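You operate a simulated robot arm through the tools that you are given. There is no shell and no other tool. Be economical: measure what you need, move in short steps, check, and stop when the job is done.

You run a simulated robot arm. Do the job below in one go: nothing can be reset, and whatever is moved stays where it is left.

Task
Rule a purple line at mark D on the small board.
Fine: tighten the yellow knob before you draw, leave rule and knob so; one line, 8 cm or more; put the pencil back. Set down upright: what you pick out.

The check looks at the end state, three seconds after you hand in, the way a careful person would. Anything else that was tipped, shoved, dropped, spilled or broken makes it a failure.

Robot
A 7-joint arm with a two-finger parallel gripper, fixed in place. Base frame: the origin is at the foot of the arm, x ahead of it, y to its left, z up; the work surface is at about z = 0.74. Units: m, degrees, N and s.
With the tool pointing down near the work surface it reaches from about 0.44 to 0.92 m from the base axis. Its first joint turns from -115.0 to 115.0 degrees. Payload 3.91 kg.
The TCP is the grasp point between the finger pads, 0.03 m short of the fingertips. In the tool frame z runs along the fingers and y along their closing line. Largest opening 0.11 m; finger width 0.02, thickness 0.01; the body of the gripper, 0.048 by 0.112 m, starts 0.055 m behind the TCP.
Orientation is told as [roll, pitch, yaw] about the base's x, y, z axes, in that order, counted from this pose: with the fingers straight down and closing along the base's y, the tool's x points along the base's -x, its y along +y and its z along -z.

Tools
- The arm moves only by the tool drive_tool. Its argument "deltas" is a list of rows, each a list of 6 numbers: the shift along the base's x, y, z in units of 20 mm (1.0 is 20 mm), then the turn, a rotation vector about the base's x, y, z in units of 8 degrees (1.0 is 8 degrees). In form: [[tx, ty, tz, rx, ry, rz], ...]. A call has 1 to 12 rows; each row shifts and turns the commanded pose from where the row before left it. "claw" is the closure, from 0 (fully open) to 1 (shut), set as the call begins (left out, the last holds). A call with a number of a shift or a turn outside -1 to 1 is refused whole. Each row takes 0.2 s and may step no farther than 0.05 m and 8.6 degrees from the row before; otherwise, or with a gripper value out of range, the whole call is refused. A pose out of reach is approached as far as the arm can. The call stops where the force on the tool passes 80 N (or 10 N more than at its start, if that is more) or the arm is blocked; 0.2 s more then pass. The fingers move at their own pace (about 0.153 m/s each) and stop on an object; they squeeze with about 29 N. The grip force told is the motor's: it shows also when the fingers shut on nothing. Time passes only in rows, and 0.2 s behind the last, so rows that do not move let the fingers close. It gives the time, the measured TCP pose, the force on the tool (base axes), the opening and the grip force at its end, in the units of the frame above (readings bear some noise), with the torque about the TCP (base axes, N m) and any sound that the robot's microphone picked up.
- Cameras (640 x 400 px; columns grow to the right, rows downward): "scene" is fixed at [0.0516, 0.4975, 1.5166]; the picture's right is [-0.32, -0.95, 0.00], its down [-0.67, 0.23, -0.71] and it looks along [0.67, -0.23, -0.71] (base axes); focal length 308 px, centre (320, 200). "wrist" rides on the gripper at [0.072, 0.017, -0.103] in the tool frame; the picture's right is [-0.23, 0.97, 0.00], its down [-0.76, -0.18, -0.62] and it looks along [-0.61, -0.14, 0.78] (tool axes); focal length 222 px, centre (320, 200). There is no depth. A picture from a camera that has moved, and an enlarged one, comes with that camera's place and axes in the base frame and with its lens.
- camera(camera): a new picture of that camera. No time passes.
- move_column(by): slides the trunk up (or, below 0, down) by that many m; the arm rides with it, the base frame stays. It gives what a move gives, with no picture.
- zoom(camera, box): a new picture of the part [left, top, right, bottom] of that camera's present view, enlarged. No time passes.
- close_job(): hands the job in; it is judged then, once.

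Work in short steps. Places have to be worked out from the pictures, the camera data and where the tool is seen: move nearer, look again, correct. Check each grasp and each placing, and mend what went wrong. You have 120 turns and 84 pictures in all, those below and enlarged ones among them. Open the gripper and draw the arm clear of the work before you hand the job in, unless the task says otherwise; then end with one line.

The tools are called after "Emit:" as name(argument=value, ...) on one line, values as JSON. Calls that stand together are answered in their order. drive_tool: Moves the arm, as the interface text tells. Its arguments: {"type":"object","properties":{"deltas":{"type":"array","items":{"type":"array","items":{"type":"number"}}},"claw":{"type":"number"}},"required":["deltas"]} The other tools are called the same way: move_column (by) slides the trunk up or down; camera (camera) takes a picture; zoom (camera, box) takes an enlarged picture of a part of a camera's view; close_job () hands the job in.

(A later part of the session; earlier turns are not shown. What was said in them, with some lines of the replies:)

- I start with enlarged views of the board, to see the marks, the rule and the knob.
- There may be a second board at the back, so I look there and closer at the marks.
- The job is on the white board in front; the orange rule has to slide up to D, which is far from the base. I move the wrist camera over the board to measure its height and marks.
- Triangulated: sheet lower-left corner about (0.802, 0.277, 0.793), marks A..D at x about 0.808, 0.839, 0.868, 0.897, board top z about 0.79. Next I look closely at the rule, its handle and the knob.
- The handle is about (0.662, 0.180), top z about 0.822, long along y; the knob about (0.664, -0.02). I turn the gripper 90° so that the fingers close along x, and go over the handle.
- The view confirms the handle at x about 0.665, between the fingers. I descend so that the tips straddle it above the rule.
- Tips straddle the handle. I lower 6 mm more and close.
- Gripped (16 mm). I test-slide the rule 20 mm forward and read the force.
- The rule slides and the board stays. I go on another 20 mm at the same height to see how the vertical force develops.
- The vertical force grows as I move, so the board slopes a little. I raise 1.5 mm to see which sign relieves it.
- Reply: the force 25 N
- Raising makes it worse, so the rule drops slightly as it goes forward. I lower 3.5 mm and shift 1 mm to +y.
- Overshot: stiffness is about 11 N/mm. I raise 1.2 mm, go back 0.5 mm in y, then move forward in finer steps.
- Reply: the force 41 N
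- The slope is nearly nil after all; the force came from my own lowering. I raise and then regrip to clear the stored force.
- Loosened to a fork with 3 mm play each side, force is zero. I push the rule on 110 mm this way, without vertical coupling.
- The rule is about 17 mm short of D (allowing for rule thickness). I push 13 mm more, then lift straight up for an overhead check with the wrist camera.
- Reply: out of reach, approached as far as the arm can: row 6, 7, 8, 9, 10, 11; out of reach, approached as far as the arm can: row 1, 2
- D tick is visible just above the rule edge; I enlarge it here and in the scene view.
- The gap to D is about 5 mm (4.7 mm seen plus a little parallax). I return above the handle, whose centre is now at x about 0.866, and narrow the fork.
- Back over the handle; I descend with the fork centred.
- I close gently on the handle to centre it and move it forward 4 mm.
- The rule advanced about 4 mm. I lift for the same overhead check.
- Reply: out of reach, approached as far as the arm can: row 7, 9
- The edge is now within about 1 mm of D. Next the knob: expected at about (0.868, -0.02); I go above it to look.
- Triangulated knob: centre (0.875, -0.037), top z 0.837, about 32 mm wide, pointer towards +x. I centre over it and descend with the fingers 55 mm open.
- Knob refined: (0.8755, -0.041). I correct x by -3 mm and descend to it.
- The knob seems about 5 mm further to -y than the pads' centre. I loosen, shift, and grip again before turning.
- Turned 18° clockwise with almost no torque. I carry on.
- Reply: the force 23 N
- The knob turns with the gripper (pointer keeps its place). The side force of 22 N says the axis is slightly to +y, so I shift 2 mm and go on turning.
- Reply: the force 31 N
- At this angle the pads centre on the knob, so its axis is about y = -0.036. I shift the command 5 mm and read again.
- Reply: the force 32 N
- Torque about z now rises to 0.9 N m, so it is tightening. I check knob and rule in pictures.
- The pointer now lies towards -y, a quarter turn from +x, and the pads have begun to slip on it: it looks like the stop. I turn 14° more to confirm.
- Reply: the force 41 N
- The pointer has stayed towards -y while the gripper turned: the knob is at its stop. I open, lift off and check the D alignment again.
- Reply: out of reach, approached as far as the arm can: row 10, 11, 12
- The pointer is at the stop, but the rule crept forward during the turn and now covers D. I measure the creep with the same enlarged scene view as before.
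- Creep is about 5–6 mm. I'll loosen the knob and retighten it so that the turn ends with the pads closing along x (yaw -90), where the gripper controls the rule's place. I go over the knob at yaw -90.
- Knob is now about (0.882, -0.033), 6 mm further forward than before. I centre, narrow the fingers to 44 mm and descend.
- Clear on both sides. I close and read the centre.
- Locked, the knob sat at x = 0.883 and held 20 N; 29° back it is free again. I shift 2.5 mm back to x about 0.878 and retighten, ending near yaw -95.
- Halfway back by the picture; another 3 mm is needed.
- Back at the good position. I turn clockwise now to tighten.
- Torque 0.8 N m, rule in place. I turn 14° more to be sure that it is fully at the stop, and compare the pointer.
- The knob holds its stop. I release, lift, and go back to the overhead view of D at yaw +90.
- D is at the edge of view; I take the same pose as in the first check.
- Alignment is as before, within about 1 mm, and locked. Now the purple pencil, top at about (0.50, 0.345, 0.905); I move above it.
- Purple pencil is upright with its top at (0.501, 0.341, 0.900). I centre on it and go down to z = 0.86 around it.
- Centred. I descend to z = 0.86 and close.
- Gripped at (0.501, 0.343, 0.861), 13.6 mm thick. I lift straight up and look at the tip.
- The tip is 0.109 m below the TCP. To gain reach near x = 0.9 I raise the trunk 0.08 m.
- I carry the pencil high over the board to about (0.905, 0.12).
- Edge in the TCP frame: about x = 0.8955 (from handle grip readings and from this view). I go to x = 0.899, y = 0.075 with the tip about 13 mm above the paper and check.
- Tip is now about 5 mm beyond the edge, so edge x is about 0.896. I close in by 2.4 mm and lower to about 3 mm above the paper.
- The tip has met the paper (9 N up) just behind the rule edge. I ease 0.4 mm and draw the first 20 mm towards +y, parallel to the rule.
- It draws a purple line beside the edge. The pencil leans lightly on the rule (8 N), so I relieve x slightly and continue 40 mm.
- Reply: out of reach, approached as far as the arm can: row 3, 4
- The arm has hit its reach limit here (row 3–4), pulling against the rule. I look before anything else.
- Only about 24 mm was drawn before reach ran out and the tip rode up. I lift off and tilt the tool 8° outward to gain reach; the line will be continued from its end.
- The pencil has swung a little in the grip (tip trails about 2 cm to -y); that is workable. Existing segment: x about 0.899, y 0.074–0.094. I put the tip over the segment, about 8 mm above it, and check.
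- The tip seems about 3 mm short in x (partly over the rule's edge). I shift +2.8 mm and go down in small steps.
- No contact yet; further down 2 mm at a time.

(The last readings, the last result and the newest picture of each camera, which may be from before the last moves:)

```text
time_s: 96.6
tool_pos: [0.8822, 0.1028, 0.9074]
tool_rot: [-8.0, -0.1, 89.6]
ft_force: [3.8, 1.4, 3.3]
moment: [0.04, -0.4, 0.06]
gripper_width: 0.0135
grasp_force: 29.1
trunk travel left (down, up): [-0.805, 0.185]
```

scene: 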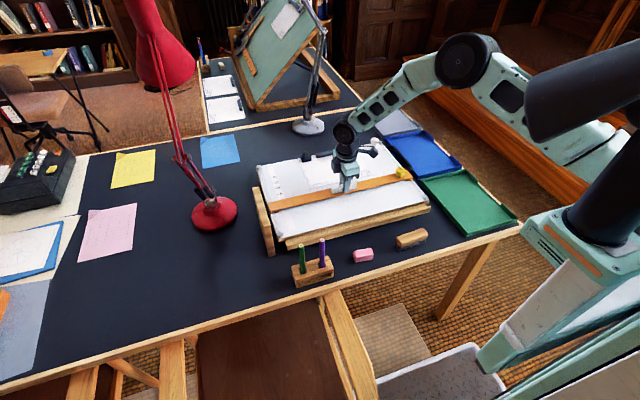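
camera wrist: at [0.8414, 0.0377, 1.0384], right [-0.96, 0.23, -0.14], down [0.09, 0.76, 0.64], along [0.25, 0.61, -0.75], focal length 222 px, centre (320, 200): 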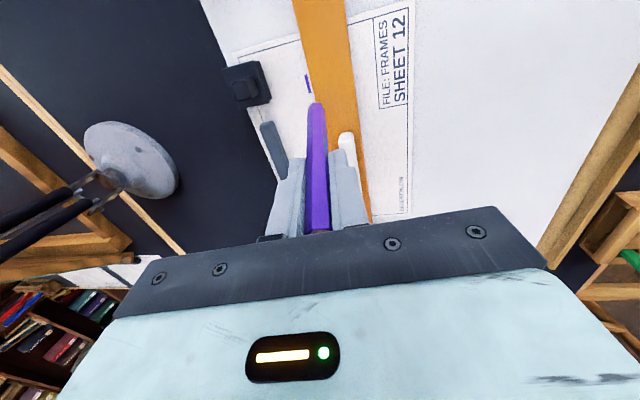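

Light contact with a sideways part, perhaps the cone on the rule edge. I look.

Emit:
zoom(camera="scene", box=[330, 130, 390, 170])

Emit:
zoom(camera="wrist", box=[260, 40, 380, 140])

```text
10.00 times, centred on (360, 150) of scene
camera zoom: at [0.0516, 0.4975, 1.5166], right [-0.32, -0.95, 0.0], down [-0.67, 0.23, -0.71], along [0.67, -0.23, -0.71], focal length 3082 px, centre (-80, 700)
```

zoom: 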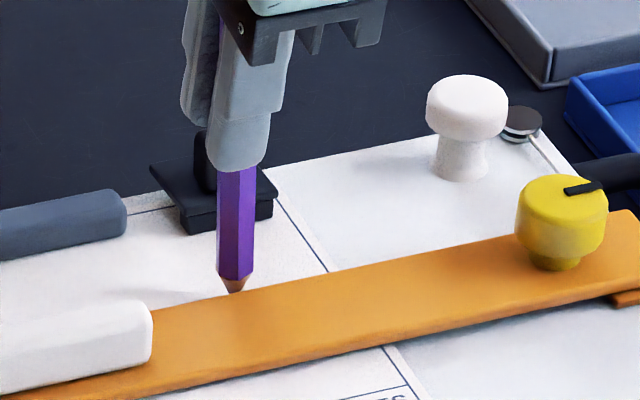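

```text
4.00 times, centred on (320, 90) of wrist
camera zoom: at [0.8512, 0.0307, 1.0072], right [-0.96, 0.23, -0.14], down [0.09, 0.76, 0.64], along [0.25, 0.61, -0.75], focal length 888 px, centre (320, 640)
```

zoom: 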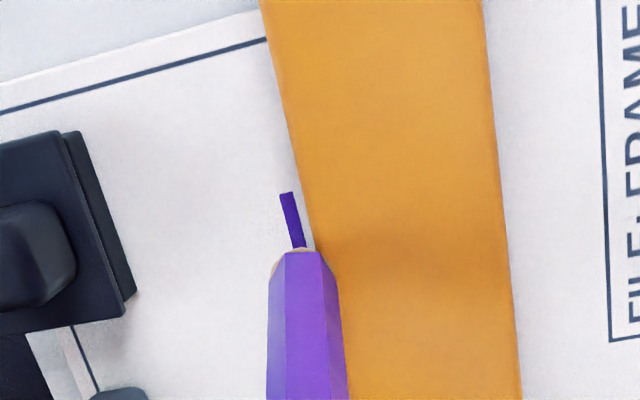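

The tip is behind the edge, right on the line. I ease 0.5 mm away from the rule and draw 30 mm towards +y.

Emit:
drive_tool(deltas=[[0.025, 0, -0.025, 0, 0, 0], [0.003, 0.25, 0, 0, 0, 0], [0.003, 0.25, 0, 0, 0, 0], [0.003, 0.25, 0, 0, 0, 0], [0.003, 0.25, 0, 0, 0, 0], [0.003, 0.25, 0, 0, 0, 0], [0.003, 0.25, 0, 0, 0, 0]])

Emit:
zoom(camera="wrist", box=[260, 20, 380, 140])

```text
time_s: 98.2
tool_pos: [0.8832, 0.1322, 0.9058]
tool_rot: [-8.1, -0.1, 89.6]
ft_force: [7.2, -2.9, 4.1]
moment: [-0.41, -0.73, 0.1]
gripper_width: 0.0136
grasp_force: 29.4
trunk travel left (down, up): [-0.805, 0.185]
```

```text
3.33 times, centred on (320, 80) of wrist
camera zoom: at [0.8513, 0.0606, 1.0057], right [-0.96, 0.23, -0.14], down [0.09, 0.76, 0.64], along [0.25, 0.61, -0.75], focal length 740 px, centre (320, 600)
```

zoom: 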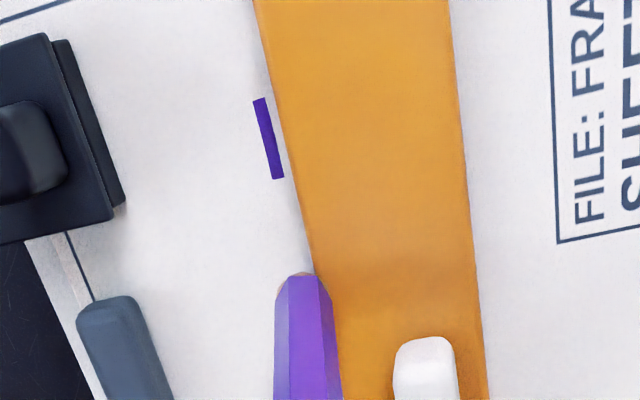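

No new ink: the cone was riding on the rule edge with the tip just off the paper. I raise 2 mm, move 1.6 mm away from the rule and back over the segment.

Emit:
drive_tool(deltas=[[0.08, 0, 0.1, 0, 0, 0], [0, -0.5, 0, 0, 0, 0], [-0.003, -0.5, 0, 0, 0, 0], [-0.003, -0.5, 0, 0, 0, 0], [0, -0.1, 0, 0, 0, 0], [0, 0, -0.1, 0, 0, 0], [0, 0, -0.05, 0, 0, 0], [0, 0, 0, 0, 0, 0]])

```text
time_s: 100.0
tool_pos: [0.8853, 0.0994, 0.9051]
tool_rot: [-8.0, -0.1, 89.6]
ft_force: [-0.1, -0.1, -0.1]
moment: [0.01, 0.0, 0.02]
gripper_width: 0.0136
grasp_force: 28.9
trunk travel left (down, up): [-0.805, 0.185]
```

Free of forces now. I lower in 1 mm steps to find the paper.

Emit:
drive_tool(deltas=[[0, 0, -0.05, 0, 0, 0], [0, 0, 0, 0, 0, 0]])

Emit:
drive_tool(deltas=[[0, 0, -0.05, 0, 0, 0], [0, 0, 0, 0, 0, 0]])

```text
time_s: 100.6
tool_pos: [0.8841, 0.1008, 0.9043]
tool_rot: [-8.0, 0.0, 89.6]
ft_force: [0.1, -1.2, -0.3]
moment: [-0.05, -0.09, -0.01]
gripper_width: 0.0136
grasp_force: 29.5
trunk travel left (down, up): [-0.805, 0.185]
```

```text
time_s: 101.2
tool_pos: [0.8851, 0.1018, 0.9047]
tool_rot: [-8.0, -0.1, 89.7]
ft_force: [-1.2, 1.0, 5.7]
moment: [0.04, -0.07, 0.0]
gripper_width: 0.0138
grasp_force: 28.9
trunk travel left (down, up): [-0.805, 0.185]
```

Clean paper contact (5.7 N up, no side force). I check its alignment with the existing segment before dragging.

Emit:
zoom(camera="wrist", box=[280, 60, 340, 120])

```text
6.67 times, centred on (310, 90) of wrist
camera zoom: at [0.8533, 0.0292, 1.0042], right [-0.96, 0.23, -0.14], down [0.09, 0.76, 0.64], along [0.25, 0.61, -0.75], focal length 1481 px, centre (387, 933)
```

zoom: 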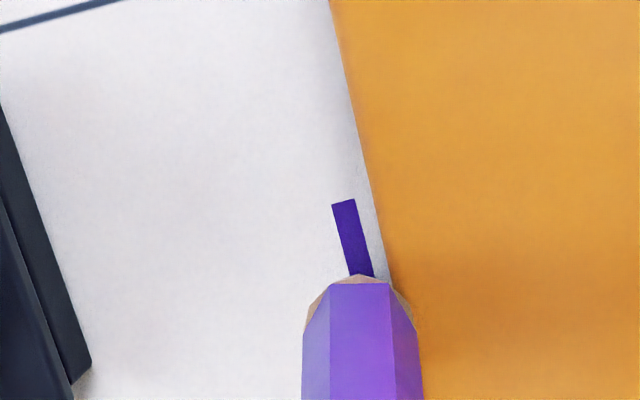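

Well aligned with the segment. I draw 30 mm towards +y.

Emit:
drive_tool(deltas=[[0.003, 0.3, 0, 0, 0, 0], [0.003, 0.3, 0, 0, 0, 0], [0.003, 0.3, 0, 0, 0, 0], [0.003, 0.3, 0, 0, 0, 0], [0.003, 0.3, 0, 0, 0, 0]])

Emit:
zoom(camera="wrist", box=[270, 20, 360, 120])

```text
time_s: 102.4
tool_pos: [0.8846, 0.132, 0.9045]
tool_rot: [-8.0, -0.1, 89.6]
ft_force: [0.6, -0.5, -0.1]
moment: [-0.01, -0.09, -0.01]
gripper_width: 0.0132
grasp_force: 28.7
trunk travel left (down, up): [-0.805, 0.185]
```

```text
4.00 times, centred on (315, 70) of wrist
camera zoom: at [0.8533, 0.06, 1.0051], right [-0.96, 0.23, -0.13], down [0.1, 0.76, 0.64], along [0.25, 0.61, -0.75], focal length 888 px, centre (340, 720)
```

zoom: 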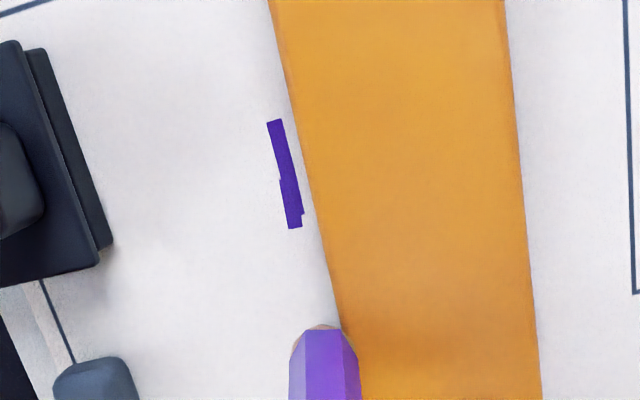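

The line grew 13 mm, then contact faded. I go back 17 mm over its end, 0.5 mm closer to the rule, and press a little more, following the surface down.

Emit:
drive_tool(deltas=[[-0.025, 0, 0.05, 0, 0, 0], [-0.003, -0.45, 0, 0, 0, 0], [-0.003, -0.4, 0, 0, 0, 0], [0, 0, -0.05, 0, 0, 0], [0, 0, -0.05, 0, 0, 0], [0, 0, 0, 0, 0, 0]])

```text
time_s: 103.8
tool_pos: [0.8843, 0.1134, 0.905]
tool_rot: [-8.1, -0.1, 89.6]
ft_force: [-0.6, 0.5, 8.6]
moment: [-0.1, -0.08, 0.02]
gripper_width: 0.0134
grasp_force: 29.0
trunk travel left (down, up): [-0.805, 0.185]
```

8.6 N of contact. I draw 18 mm with a slight downward feed and read the force.

Emit:
drive_tool(deltas=[[0.003, 0.3, -0.01, 0, 0, 0], [0.003, 0.3, -0.01, 0, 0, 0], [0.003, 0.3, -0.01, 0, 0, 0]])

```text
time_s: 104.6
tool_pos: [0.8849, 0.1323, 0.9019]
tool_rot: [-8.1, -0.1, 89.6]
ft_force: [1.1, -5.2, 11.0]
moment: [-0.77, -0.28, -0.06]
gripper_width: 0.0136
grasp_force: 28.9
trunk travel left (down, up): [-0.805, 0.185]
```

Contact is steady at 11 N. I go on 24 mm with a smaller feed.

Emit:
drive_tool(deltas=[[0.003, 0.3, -0.005, 0, 0, 0], [0.003, 0.3, -0.005, 0, 0, 0], [0.003, 0.3, -0.005, 0, 0, 0], [0.003, 0.3, -0.005, 0, 0, 0]])

Emit:
zoom(camera="wrist", box=[260, 10, 360, 120])

```text
time_s: 105.6
tool_pos: [0.8835, 0.1567, 0.9011]
tool_rot: [-8.0, -0.1, 89.6]
ft_force: [4.9, -4.2, 8.6]
moment: [-0.75, -0.58, 0.04]
gripper_width: 0.0134
grasp_force: 28.8
trunk travel left (down, up): [-0.805, 0.185]
```

```text
3.64 times, centred on (310, 65) of wrist
camera zoom: at [0.8528, 0.0848, 1.001], right [-0.96, 0.23, -0.14], down [0.09, 0.76, 0.64], along [0.25, 0.61, -0.75], focal length 808 px, centre (356, 691)
```

zoom: 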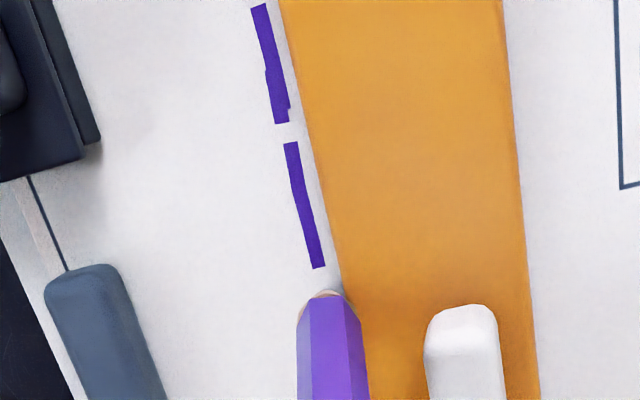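

There is a small gap to fill later, otherwise it draws on well. The rule is touched lightly, so I ease 0.3 mm and continue 30 mm.

Emit:
drive_tool(deltas=[[0.018, 0.25, -0.01, 0, 0, 0], [0.004, 0.25, -0.008, 0, 0, 0], [0.004, 0.25, -0.005, 0, 0, 0], [0.004, 0.25, -0.005, 0, 0, 0], [0.004, 0.25, -0.005, 0, 0, 0], [0.004, 0.25, -0.005, 0, 0, 0]])

```text
time_s: 107.0
tool_pos: [0.8856, 0.1872, 0.901]
tool_rot: [-7.9, -0.1, 89.7]
ft_force: [-0.8, -1.9, 5.2]
moment: [-0.42, -0.08, -0.08]
gripper_width: 0.0136
grasp_force: 29.5
trunk travel left (down, up): [-0.805, 0.185]
```

Still in contact at 5 N. Another 20 mm with a bit more feed, then a look.

Emit:
drive_tool(deltas=[[0.002, 0.25, -0.02, 0, 0, 0], [0.002, 0.25, -0.01, 0, 0, 0], [0.002, 0.25, -0.01, 0, 0, 0], [0.002, 0.25, -0.01, 0, 0, 0]])

Emit:
zoom(camera="wrist", box=[240, 0, 360, 120])

```text
time_s: 108.0
tool_pos: [0.8839, 0.2023, 0.901]
tool_rot: [-8.1, -0.1, 89.5]
ft_force: [5.5, -3.6, 6.9]
moment: [-0.6, -0.57, 0.09]
gripper_width: 0.0134
grasp_force: 28.8
out of reach, approached as far as the arm can: row 4
trunk travel left (down, up): [-0.805, 0.185]
```

```text
3.33 times, centred on (300, 60) of wrist
camera zoom: at [0.8525, 0.1313, 1.0007], right [-0.96, 0.23, -0.14], down [0.09, 0.76, 0.64], along [0.25, 0.61, -0.75], focal length 740 px, centre (387, 667)
```

zoom: 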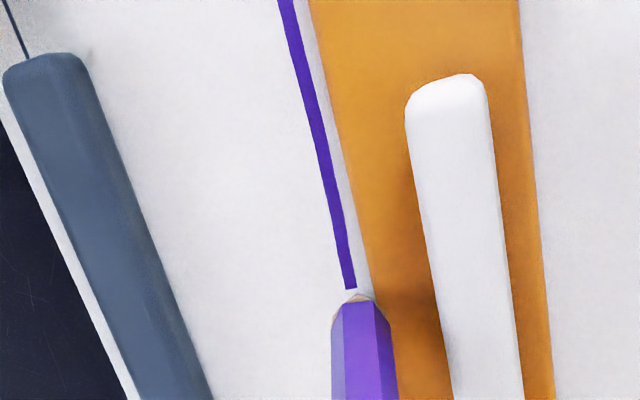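

The line runs to about y = 0.172, with one 4 mm gap near y = 0.096. I lift and go back above the gap to close it.

Emit:
drive_tool(deltas=[[0.05, 0, 0.4, 0, 0, 0], [0, -0.7, 0.3, 0, 0, 0], [0, -0.85, 0, 0, 0, 0], [-0.02, -0.85, 0, 0, 0, 0], [-0.02, -0.85, 0, 0, 0, 0], [-0.02, -0.85, 0, 0, 0, 0], [-0.02, -0.75, -0.4, 0, 0, 0], [0, 0, 0, 0, 0, 0]])

Emit:
zoom(camera="wrist", box=[260, 40, 360, 130])

Emit:
zoom(camera="scene", box=[320, 125, 400, 180])

```text
time_s: 109.8
tool_pos: [0.8826, 0.1056, 0.9068]
tool_rot: [-8.0, -0.2, 89.5]
ft_force: [-0.6, 0.7, 0.3]
moment: [-0.01, -0.01, 0.0]
gripper_width: 0.0136
grasp_force: 28.9
trunk travel left (down, up): [-0.805, 0.185]
```

```text
4.44 times, centred on (310, 85) of wrist
camera zoom: at [0.8513, 0.0339, 1.0073], right [-0.96, 0.23, -0.14], down [0.09, 0.76, 0.64], along [0.25, 0.61, -0.75], focal length 987 px, centre (364, 711)
```

zoom: 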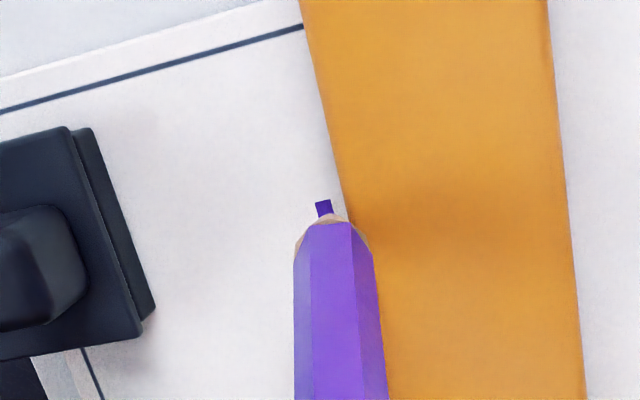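

```text
7.27 times, centred on (360, 152) of scene
camera zoom: at [0.0516, 0.4975, 1.5166], right [-0.32, -0.95, 0.0], down [-0.67, 0.23, -0.71], along [0.67, -0.23, -0.71], focal length 2242 px, centre (29, 546)
```

zoom: 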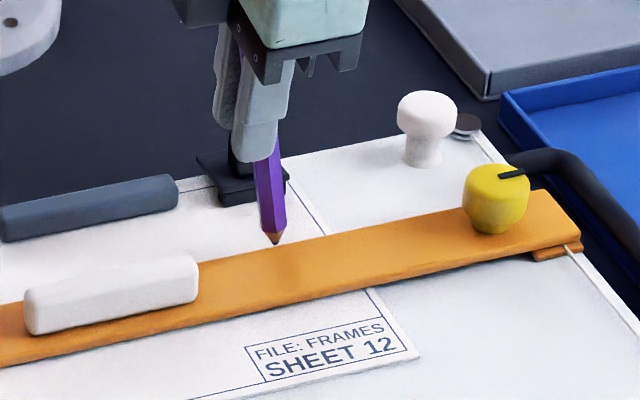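

The pencil has swung more (tip 3 cm behind the TCP); the tip is near y = 0.076. I shift 1 mm from the rule and 4 mm along, and go down onto the line.

Emit:
drive_tool(deltas=[[0.05, 0.2, 0, 0, 0, 0], [0, 0, -0.15, 0, 0, 0], [0, 0, 0, 0, 0, 0]])

Emit:
drive_tool(deltas=[[0, 0, -0.07, 0, 0, 0], [0, 0, 0, 0, 0, 0]])

Emit:
drive_tool(deltas=[[0, 0, -0.05, 0, 0, 0], [0, 0, 0, 0, 0, 0]])

```text
time_s: 110.6
tool_pos: [0.8834, 0.1104, 0.9028]
tool_rot: [-8.0, -0.1, 89.6]
ft_force: [1.4, -0.2, 1.5]
moment: [-0.06, -0.18, 0.05]
gripper_width: 0.0135
grasp_force: 28.8
trunk travel left (down, up): [-0.805, 0.185]
```

```text
time_s: 111.2
tool_pos: [0.8855, 0.1111, 0.9019]
tool_rot: [-8.0, -0.2, 89.5]
ft_force: [3.7, 0.1, 3.1]
moment: [-0.09, -0.41, 0.09]
gripper_width: 0.0134
grasp_force: 28.8
trunk travel left (down, up): [-0.805, 0.185]
```

```text
time_s: 111.8
tool_pos: [0.8838, 0.1111, 0.9018]
tool_rot: [-8.0, -0.2, 89.7]
ft_force: [6.6, 1.3, 5.1]
moment: [-0.04, -0.61, 0.16]
gripper_width: 0.0136
grasp_force: 28.9
trunk travel left (down, up): [-0.805, 0.185]
```

Again the cone touches the rule edge. I step 1.3 mm away from it and lower further.

Emit:
drive_tool(deltas=[[0.065, 0, 0, 0, 0, 0], [0, 0, 0, 0, 0, 0]])

Emit:
drive_tool(deltas=[[0, 0, -0.05, 0, 0, 0], [0, 0, 0, 0, 0, 0]])

```text
time_s: 112.4
tool_pos: [0.8837, 0.1117, 0.9011]
tool_rot: [-7.9, -0.1, 89.7]
ft_force: [4.2, 1.3, 7.4]
moment: [-0.11, -0.45, 0.08]
gripper_width: 0.0136
grasp_force: 29.1
trunk travel left (down, up): [-0.805, 0.185]
```

```text
time_s: 113.0
tool_pos: [0.8839, 0.1118, 0.8999]
tool_rot: [-8.2, -0.1, 89.7]
ft_force: [1.9, 1.4, 12.6]
moment: [-0.21, -0.44, 0.11]
gripper_width: 0.0134
grasp_force: 28.7
trunk travel left (down, up): [-0.805, 0.185]
```

Now firm paper contact (12.6 N, little side force). I drag 30 mm across the gap.

Emit:
drive_tool(deltas=[[0.003, 0.25, -0.005, 0, 0, 0], [0.003, 0.25, -0.008, 0, 0, 0], [0.003, 0.25, -0.008, 0, 0, 0], [0.003, 0.25, -0.008, 0, 0, 0], [0.003, 0.25, -0.008, 0, 0, 0], [0.003, 0.25, -0.008, 0, 0, 0]])

Emit:
zoom(camera="wrist", box=[250, 10, 360, 120])

```text
time_s: 114.4
tool_pos: [0.8855, 0.1408, 0.898]
tool_rot: [-8.0, -0.1, 89.6]
ft_force: [2.7, -2.6, 3.2]
moment: [-0.36, -0.26, 0.02]
gripper_width: 0.0135
grasp_force: 28.9
trunk travel left (down, up): [-0.805, 0.185]
```

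```text
3.64 times, centred on (305, 65) of wrist
camera zoom: at [0.8535, 0.0687, 0.9984], right [-0.96, 0.23, -0.14], down [0.09, 0.76, 0.64], along [0.25, 0.61, -0.75], focal length 808 px, centre (374, 691)
```

zoom: 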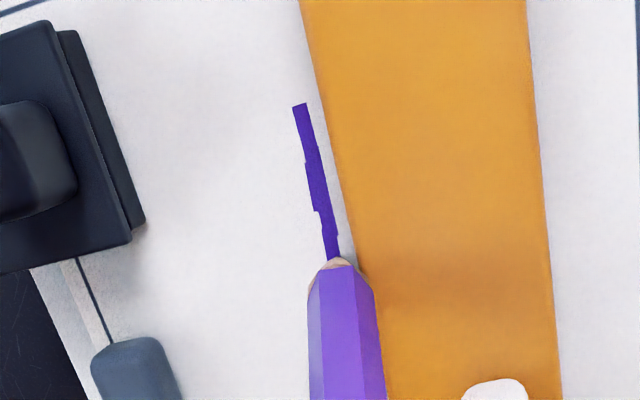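

The gap is closed. I lift off and look at the whole line from the side.

Emit:
drive_tool(deltas=[[0.03, 0, 0.4, 0, 0, 0], [0, 0, 0.9, 0, 0, 0], [0, 0, 0.9, 0, 0, 0], [-0.5, 0.4, 0.9, 0, 0, 0], [-0.9, 0.4, 0.9, 0, 0, 0], [-0.9, 0.4, 0.9, 0, 0.5, 0], [-0.9, 0.4, 0.9, 0, 0.5, 0], [-0.9, 0.4, 0.3, 0, 0, 0], [0, 0, 0, 0, 0, 0]])

Emit:
camera(camera="wrist")

Emit:
zoom(camera="scene", box=[300, 110, 420, 190])

```text
time_s: 116.4
tool_pos: [0.8046, 0.1842, 1.0185]
tool_rot: [0.0, 0.0, 89.5]
ft_force: [0.3, 0.0, 0.0]
moment: [0.02, 0.0, 0.01]
gripper_width: 0.0135
grasp_force: 29.0
trunk travel left (down, up): [-0.805, 0.185]
```

```text
9 pictures are left
camera wrist: at [0.7873, 0.1125, 1.1226], right [-0.97, 0.23, 0.0], down [0.18, 0.76, 0.62], along [0.15, 0.61, -0.78], focal length 222 px, centre (320, 200)
```

wrist: 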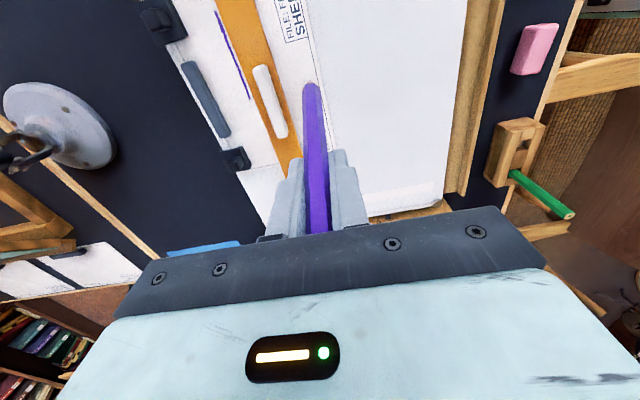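

```text
5.00 times, centred on (360, 150) of scene
camera zoom: at [0.0516, 0.4975, 1.5166], right [-0.32, -0.95, 0.0], down [-0.67, 0.23, -0.71], along [0.67, -0.23, -0.71], focal length 1541 px, centre (120, 450)
```

zoom: 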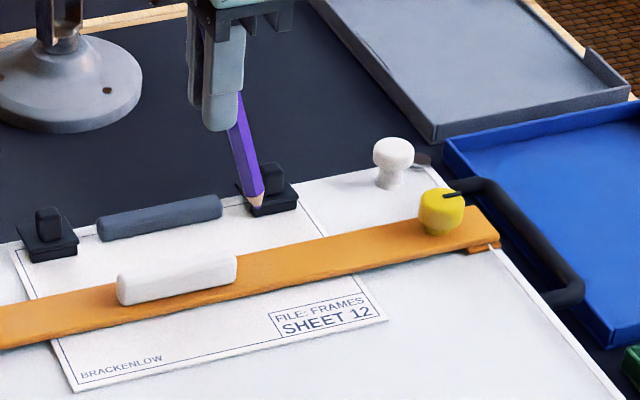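

The line is continuous, about 92 mm long, along the edge at D. The pencil leans 19° in the grip, so I tilt the tool by as much about x to make it vertical while carrying it to the holder.

Emit:
drive_tool(deltas=[[-0.95, 0.5, 0.3, 0.2, 0, 0], [-0.95, 0.5, 0.3, 0.2, 0, 0], [-0.95, 0.5, 0.3, 0.2, 0, 0], [-0.95, 0.5, 0.3, 0.2, 0, 0], [-0.95, 0.5, 0.3, 0.2, 0, 0], [-0.95, 0.5, 0.3, 0.2, 0, 0], [-0.95, 0.5, 0, 0.2, 0, 0], [-0.95, 0.5, 0, 0.2, 0, 0], [-0.95, 0.5, 0, 0.2, 0, 0], [-0.95, 0.5, 0, 0.2, 0, 0], [-0.95, 0.5, 0, 0.2, 0, 0], [-0.95, 0.5, 0, 0.2, 0, 0]])

Emit:
drive_tool(deltas=[[-0.95, 0.48, 0, 0, 0, 0], [-0.95, 0.48, 0, 0, 0, 0], [-0.95, 0.48, 0, 0, 0, 0], [-0.93, 0.48, 0, 0, 0, 0], [0, 0, 0, 0, 0, 0]])

Emit:
zoom(camera="scene", box=[260, 160, 380, 280])

```text
time_s: 119.0
tool_pos: [0.5765, 0.3018, 1.0554]
tool_rot: [0.1, -19.3, 89.6]
ft_force: [-0.3, -0.5, -0.1]
moment: [0.0, 0.06, 0.01]
gripper_width: 0.0135
grasp_force: 29.0
trunk travel left (down, up): [-0.805, 0.185]
```

```text
time_s: 120.2
tool_pos: [0.5019, 0.3378, 1.0562]
tool_rot: [0.2, -19.2, 89.5]
ft_force: [0.0, 0.5, 0.2]
moment: [-0.01, 0.03, 0.02]
gripper_width: 0.0132
grasp_force: 28.9
trunk travel left (down, up): [-0.805, 0.185]
```

```text
3.33 times, centred on (320, 220) of scene
camera zoom: at [0.0516, 0.4975, 1.5166], right [-0.32, -0.95, 0.0], down [-0.67, 0.23, -0.71], along [0.67, -0.23, -0.71], focal length 1027 px, centre (320, 133)
```

zoom: 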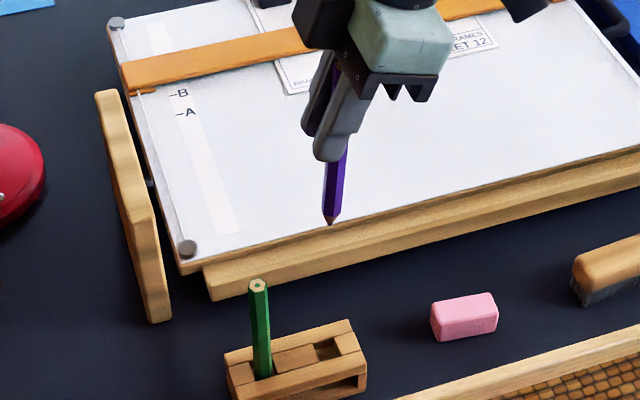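

The tip lies under the TCP within 1–2 mm, so the pencil is upright again. I align with the slot at (0.501, 0.342) and lower until the tip is just over the holder.

Emit:
drive_tool(deltas=[[-0.05, 0.22, -0.3, 0, 0, 0], [0, 0, -0.9, 0, 0, 0], [0, 0, -0.9, 0, 0, 0], [0, 0, -0.9, 0, 0, 0], [0, 0, -0.9, 0, 0, 0], [0, 0, -0.9, 0, 0, 0], [0, 0, -0.9, 0, 0, 0], [0, 0, -0.9, 0, 0, 0], [0, 0, -0.3, 0, 0, 0], [0, 0, 0, 0, 0, 0]])

Emit:
zoom(camera="scene", box=[280, 210, 350, 290])

```text
time_s: 122.4
tool_pos: [0.5012, 0.3423, 0.9175]
tool_rot: [0.1, -19.1, 89.5]
ft_force: [-0.4, -0.4, 0.4]
moment: [0.0, -0.01, 0.0]
gripper_width: 0.0137
grasp_force: 29.1
trunk travel left (down, up): [-0.805, 0.185]
```

```text
5.00 times, centred on (315, 250) of scene
camera zoom: at [0.0516, 0.4975, 1.5166], right [-0.32, -0.95, 0.0], down [-0.67, 0.23, -0.71], along [0.67, -0.23, -0.71], focal length 1541 px, centre (345, -50)
```

zoom: 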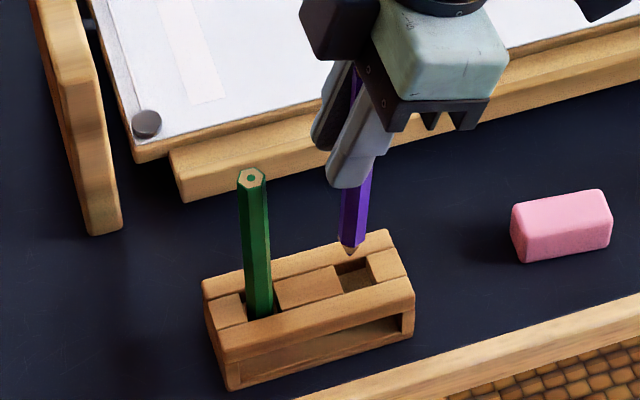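

The pencil still leans about 2–3° with its tip to +y. I trim the tilt by 2.4°, shift accordingly and insert slowly.

Emit:
drive_tool(deltas=[[0.03, 0.1, 0, -0.3, 0, 0], [0, 0, -0.5, 0, 0, 0], [0, 0, -0.3, 0, 0, 0], [0, 0, 0, 0, 0, 0]])

Emit:
zoom(camera="scene", box=[290, 220, 345, 285])

```text
time_s: 123.4
tool_pos: [0.5003, 0.3445, 0.9015]
tool_rot: [0.1, -16.8, 89.6]
ft_force: [-0.5, 0.1, -0.1]
moment: [0.03, 0.03, 0.02]
gripper_width: 0.0133
grasp_force: 29.0
trunk travel left (down, up): [-0.805, 0.185]
```

```text
6.15 times, centred on (318, 252) of scene
camera zoom: at [0.0516, 0.4975, 1.5166], right [-0.32, -0.95, 0.0], down [-0.67, 0.23, -0.71], along [0.67, -0.23, -0.71], focal length 1897 px, centre (335, -123)
```

zoom: 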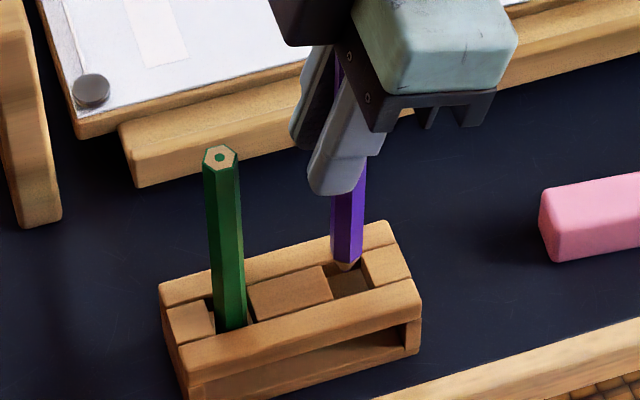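

Nearly vertical and over the opening. I shift 1 mm to -y and lower by 20 mm.

Emit:
drive_tool(deltas=[[0.03, -0.06, -0.3, 0, 0, 0], [0, 0, -0.35, 0, 0, 0], [0, 0, -0.35, 0, 0, 0], [0, 0, 0, 0, 0, 0]])

```text
time_s: 124.4
tool_pos: [0.4997, 0.3444, 0.8814]
tool_rot: [0.1, -16.8, 89.6]
ft_force: [-0.4, -0.3, 1.3]
moment: [0.03, 0.0, 0.03]
gripper_width: 0.0136
grasp_force: 29.0
trunk travel left (down, up): [-0.805, 0.185]
```

No force: the tip is in the slot. I lower the rest in small steps, watching for the bottom.

Emit:
drive_tool(deltas=[[0, 0, -0.3, 0, 0, 0], [0, 0, -0.3, 0, 0, 0], [0, 0, -0.15, 0, 0, 0], [0, 0, 0, 0, 0, 0]])

Emit:
zoom(camera="scene", box=[290, 220, 345, 285])

```text
time_s: 125.4
tool_pos: [0.4995, 0.3448, 0.867]
tool_rot: [0.2, -16.7, 89.6]
ft_force: [-0.1, 0.3, 0.1]
moment: [0.06, -0.01, -0.04]
gripper_width: 0.0138
grasp_force: 28.7
trunk travel left (down, up): [-0.805, 0.185]
```

```text
6.15 times, centred on (318, 252) of scene
camera zoom: at [0.0516, 0.4975, 1.5166], right [-0.32, -0.95, 0.0], down [-0.67, 0.23, -0.71], along [0.67, -0.23, -0.71], focal length 1897 px, centre (335, -123)
```

zoom: 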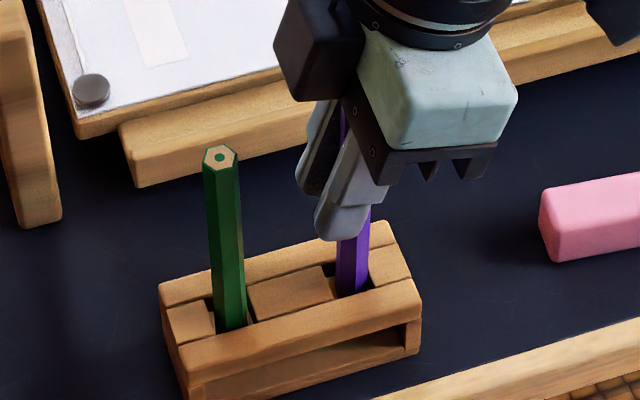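

The pencil is in its slot. I lower to the bottom contact.

Emit:
drive_tool(deltas=[[0, 0, -0.15, 0, 0, 0], [0, 0, -0.1, 0, 0, 0], [0, 0, 0, 0, 0, 0]])

Emit:
drive_tool(deltas=[[0, 0, -0.07, 0, 0, 0], [0, 0, 0, 0, 0, 0]])

```text
time_s: 126.2
tool_pos: [0.5019, 0.3452, 0.8627]
tool_rot: [0.1, -16.8, 89.6]
ft_force: [-0.5, 0.4, -0.8]
moment: [-0.02, -0.03, 0.02]
gripper_width: 0.0133
grasp_force: 29.6
trunk travel left (down, up): [-0.805, 0.185]
```

```text
time_s: 126.8
tool_pos: [0.5004, 0.3456, 0.8617]
tool_rot: [0.0, -16.8, 89.7]
ft_force: [0.2, -0.7, -0.7]
moment: [-0.02, -0.03, -0.02]
gripper_width: 0.0135
grasp_force: 29.2
trunk travel left (down, up): [-0.805, 0.185]
```

Emit:
drive_tool(deltas=[[0, 0, -0.1, 0, 0, 0], [0, 0, 0, 0, 0, 0]])

Emit:
drive_tool(deltas=[[0, 0, -0.07, 0, 0, 0], [0, 0, 0, 0, 0, 0]])

```text
time_s: 127.4
tool_pos: [0.5006, 0.3453, 0.859]
tool_rot: [0.1, -16.8, 89.7]
ft_force: [0.5, -1.2, -0.1]
moment: [0.02, -0.02, -0.01]
gripper_width: 0.0136
grasp_force: 29.4
trunk travel left (down, up): [-0.805, 0.185]
```

```text
time_s: 128.0
tool_pos: [0.5009, 0.3438, 0.8584]
tool_rot: [0.1, -16.8, 89.7]
ft_force: [-0.8, 0.6, 1.0]
moment: [0.07, -0.01, 0.01]
gripper_width: 0.0134
grasp_force: 29.4
trunk travel left (down, up): [-0.805, 0.185]
```

I am at or within a millimetre or two of the bottom. One last 1.5 mm, then I open just enough.

Emit:
drive_tool(deltas=[[0, 0, -0.07, 0, 0, 0], [0, 0, 0, 0, 0, 0]])

Emit:
drive_tool(deltas=[[0, 0, 0, 0, 0, 0], [0, 0, 0, 0, 0, 0], [0, 0, 0, 0, 0, 0]], claw=0.6)

Emit:
zoom(camera="scene", box=[280, 200, 360, 290])

```text
time_s: 128.6
tool_pos: [0.5003, 0.3446, 0.8589]
tool_rot: [0.0, -16.9, 89.6]
ft_force: [-0.2, -3.4, 15.5]
moment: [-0.48, 0.06, -0.04]
gripper_width: 0.0137
grasp_force: 29.0
trunk travel left (down, up): [-0.805, 0.185]
```

```text
time_s: 129.4
tool_pos: [0.4997, 0.345, 0.8582]
tool_rot: [0.1, -16.7, 89.6]
ft_force: [0.1, -0.1, 0.2]
moment: [0.02, -0.02, 0.0]
gripper_width: 0.044
grasp_force: 0.0
trunk travel left (down, up): [-0.805, 0.185]
```

```text
4.44 times, centred on (320, 245) of scene
camera zoom: at [0.0516, 0.4975, 1.5166], right [-0.32, -0.95, 0.0], down [-0.67, 0.23, -0.71], along [0.67, -0.23, -0.71], focal length 1370 px, centre (320, 0)
```

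zoom: 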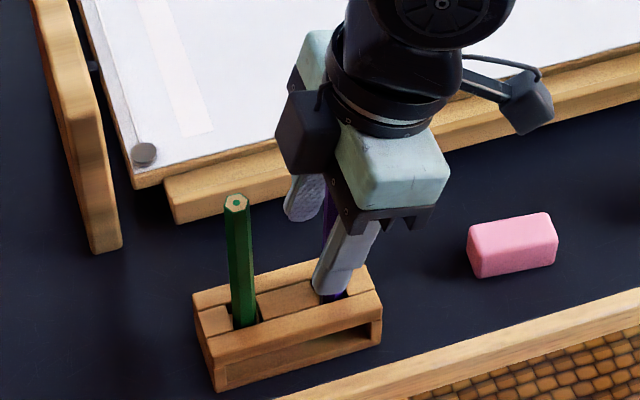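

Bottom reached and released. I go straight up, clear of the pencil, then level the tool.

Emit:
drive_tool(deltas=[[0, 0, 0.5, 0, 0, 0], [0, 0, 0.9, 0, 0, 0], [0, 0, 0.9, 0, 0, 0], [0, 0, 0.9, 0, 0, 0], [0, 0, 0.9, 0, 0, 0], [0, 0, 0.9, 0, 0, 0], [0, 0, 0.9, 0, 0, 0], [0, -0.5, 0.9, -0.7, 0, 0], [0, -0.8, 0.9, -0.7, 0, 0], [0, -0.8, 0.5, -0.7, 0, 0], [0, -0.8, 0, 0, 0, 0]])

Emit:
camera(camera="scene")

Emit:
zoom(camera="scene", box=[245, 125, 435, 290])

```text
time_s: 131.8
tool_pos: [0.5004, 0.2879, 1.0201]
tool_rot: [0.0, 0.0, 89.6]
ft_force: [0.4, -0.5, -0.5]
moment: [-0.02, -0.01, 0.02]
gripper_width: 0.0441
grasp_force: 0.1
trunk travel left (down, up): [-0.805, 0.185]
```

```text
2 pictures are left
```

scene: 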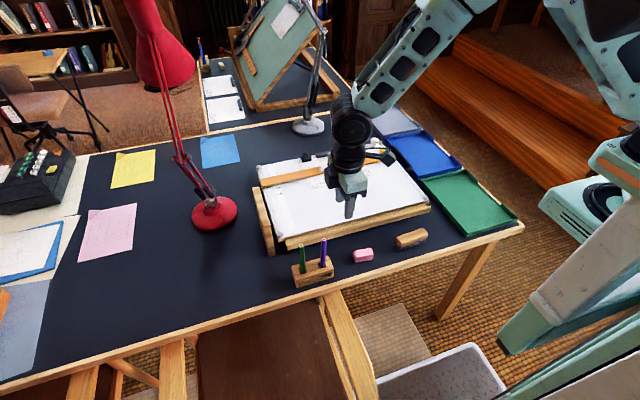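

```text
2.42 times, centred on (340, 208) of scene
camera zoom: at [0.0516, 0.4975, 1.5166], right [-0.32, -0.95, 0.0], down [-0.67, 0.23, -0.71], along [0.67, -0.23, -0.71], focal length 747 px, centre (272, 182)
```

zoom: 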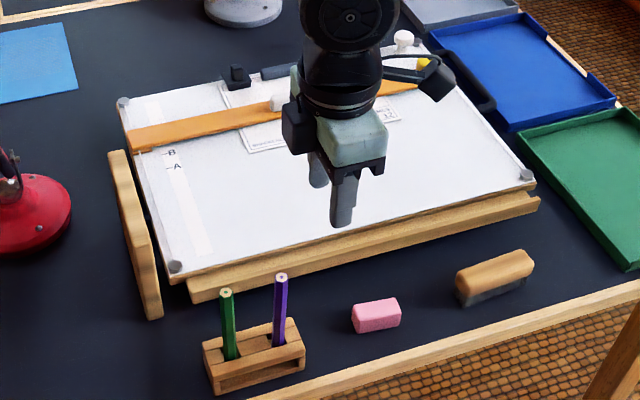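

Both pencils stand upright in the holder, and the rule and knob are as set. I open the gripper fully and raise the arm clear.

Emit:
drive_tool(deltas=[[-0.3, 0, 0.9, 0, 0, 0], [-0.3, 0, 0.9, 0, 0, 0], [0, 0, 0.9, 0, 0, 0], [0, 0, 0.9, 0, 0, 0], [0, 0, 0.9, 0, 0, 0], [0, 0, 0.9, 0, 0, 0], [0, 0, 0, 0, 0, 0]], claw=0)

Emit:
close_job()

```text
time_s: 133.4
tool_pos: [0.4878, 0.2867, 1.1282]
tool_rot: [0.0, 0.0, 89.7]
ft_force: [-0.3, -0.9, 0.2]
moment: [-0.02, 0.02, -0.01]
gripper_width: 0.1101
grasp_force: 0.0
trunk travel left (down, up): [-0.805, 0.185]
```

```text
The job is handed in.
```

I ruled the purple line at D, about 9 cm long and 3–4 mm past the rule's edge; it took several strokes, so it has slight sub-millimetre steps. The rule is within about 1 mm of D with the yellow knob tight, and the purple pencil stands upright in its holder.
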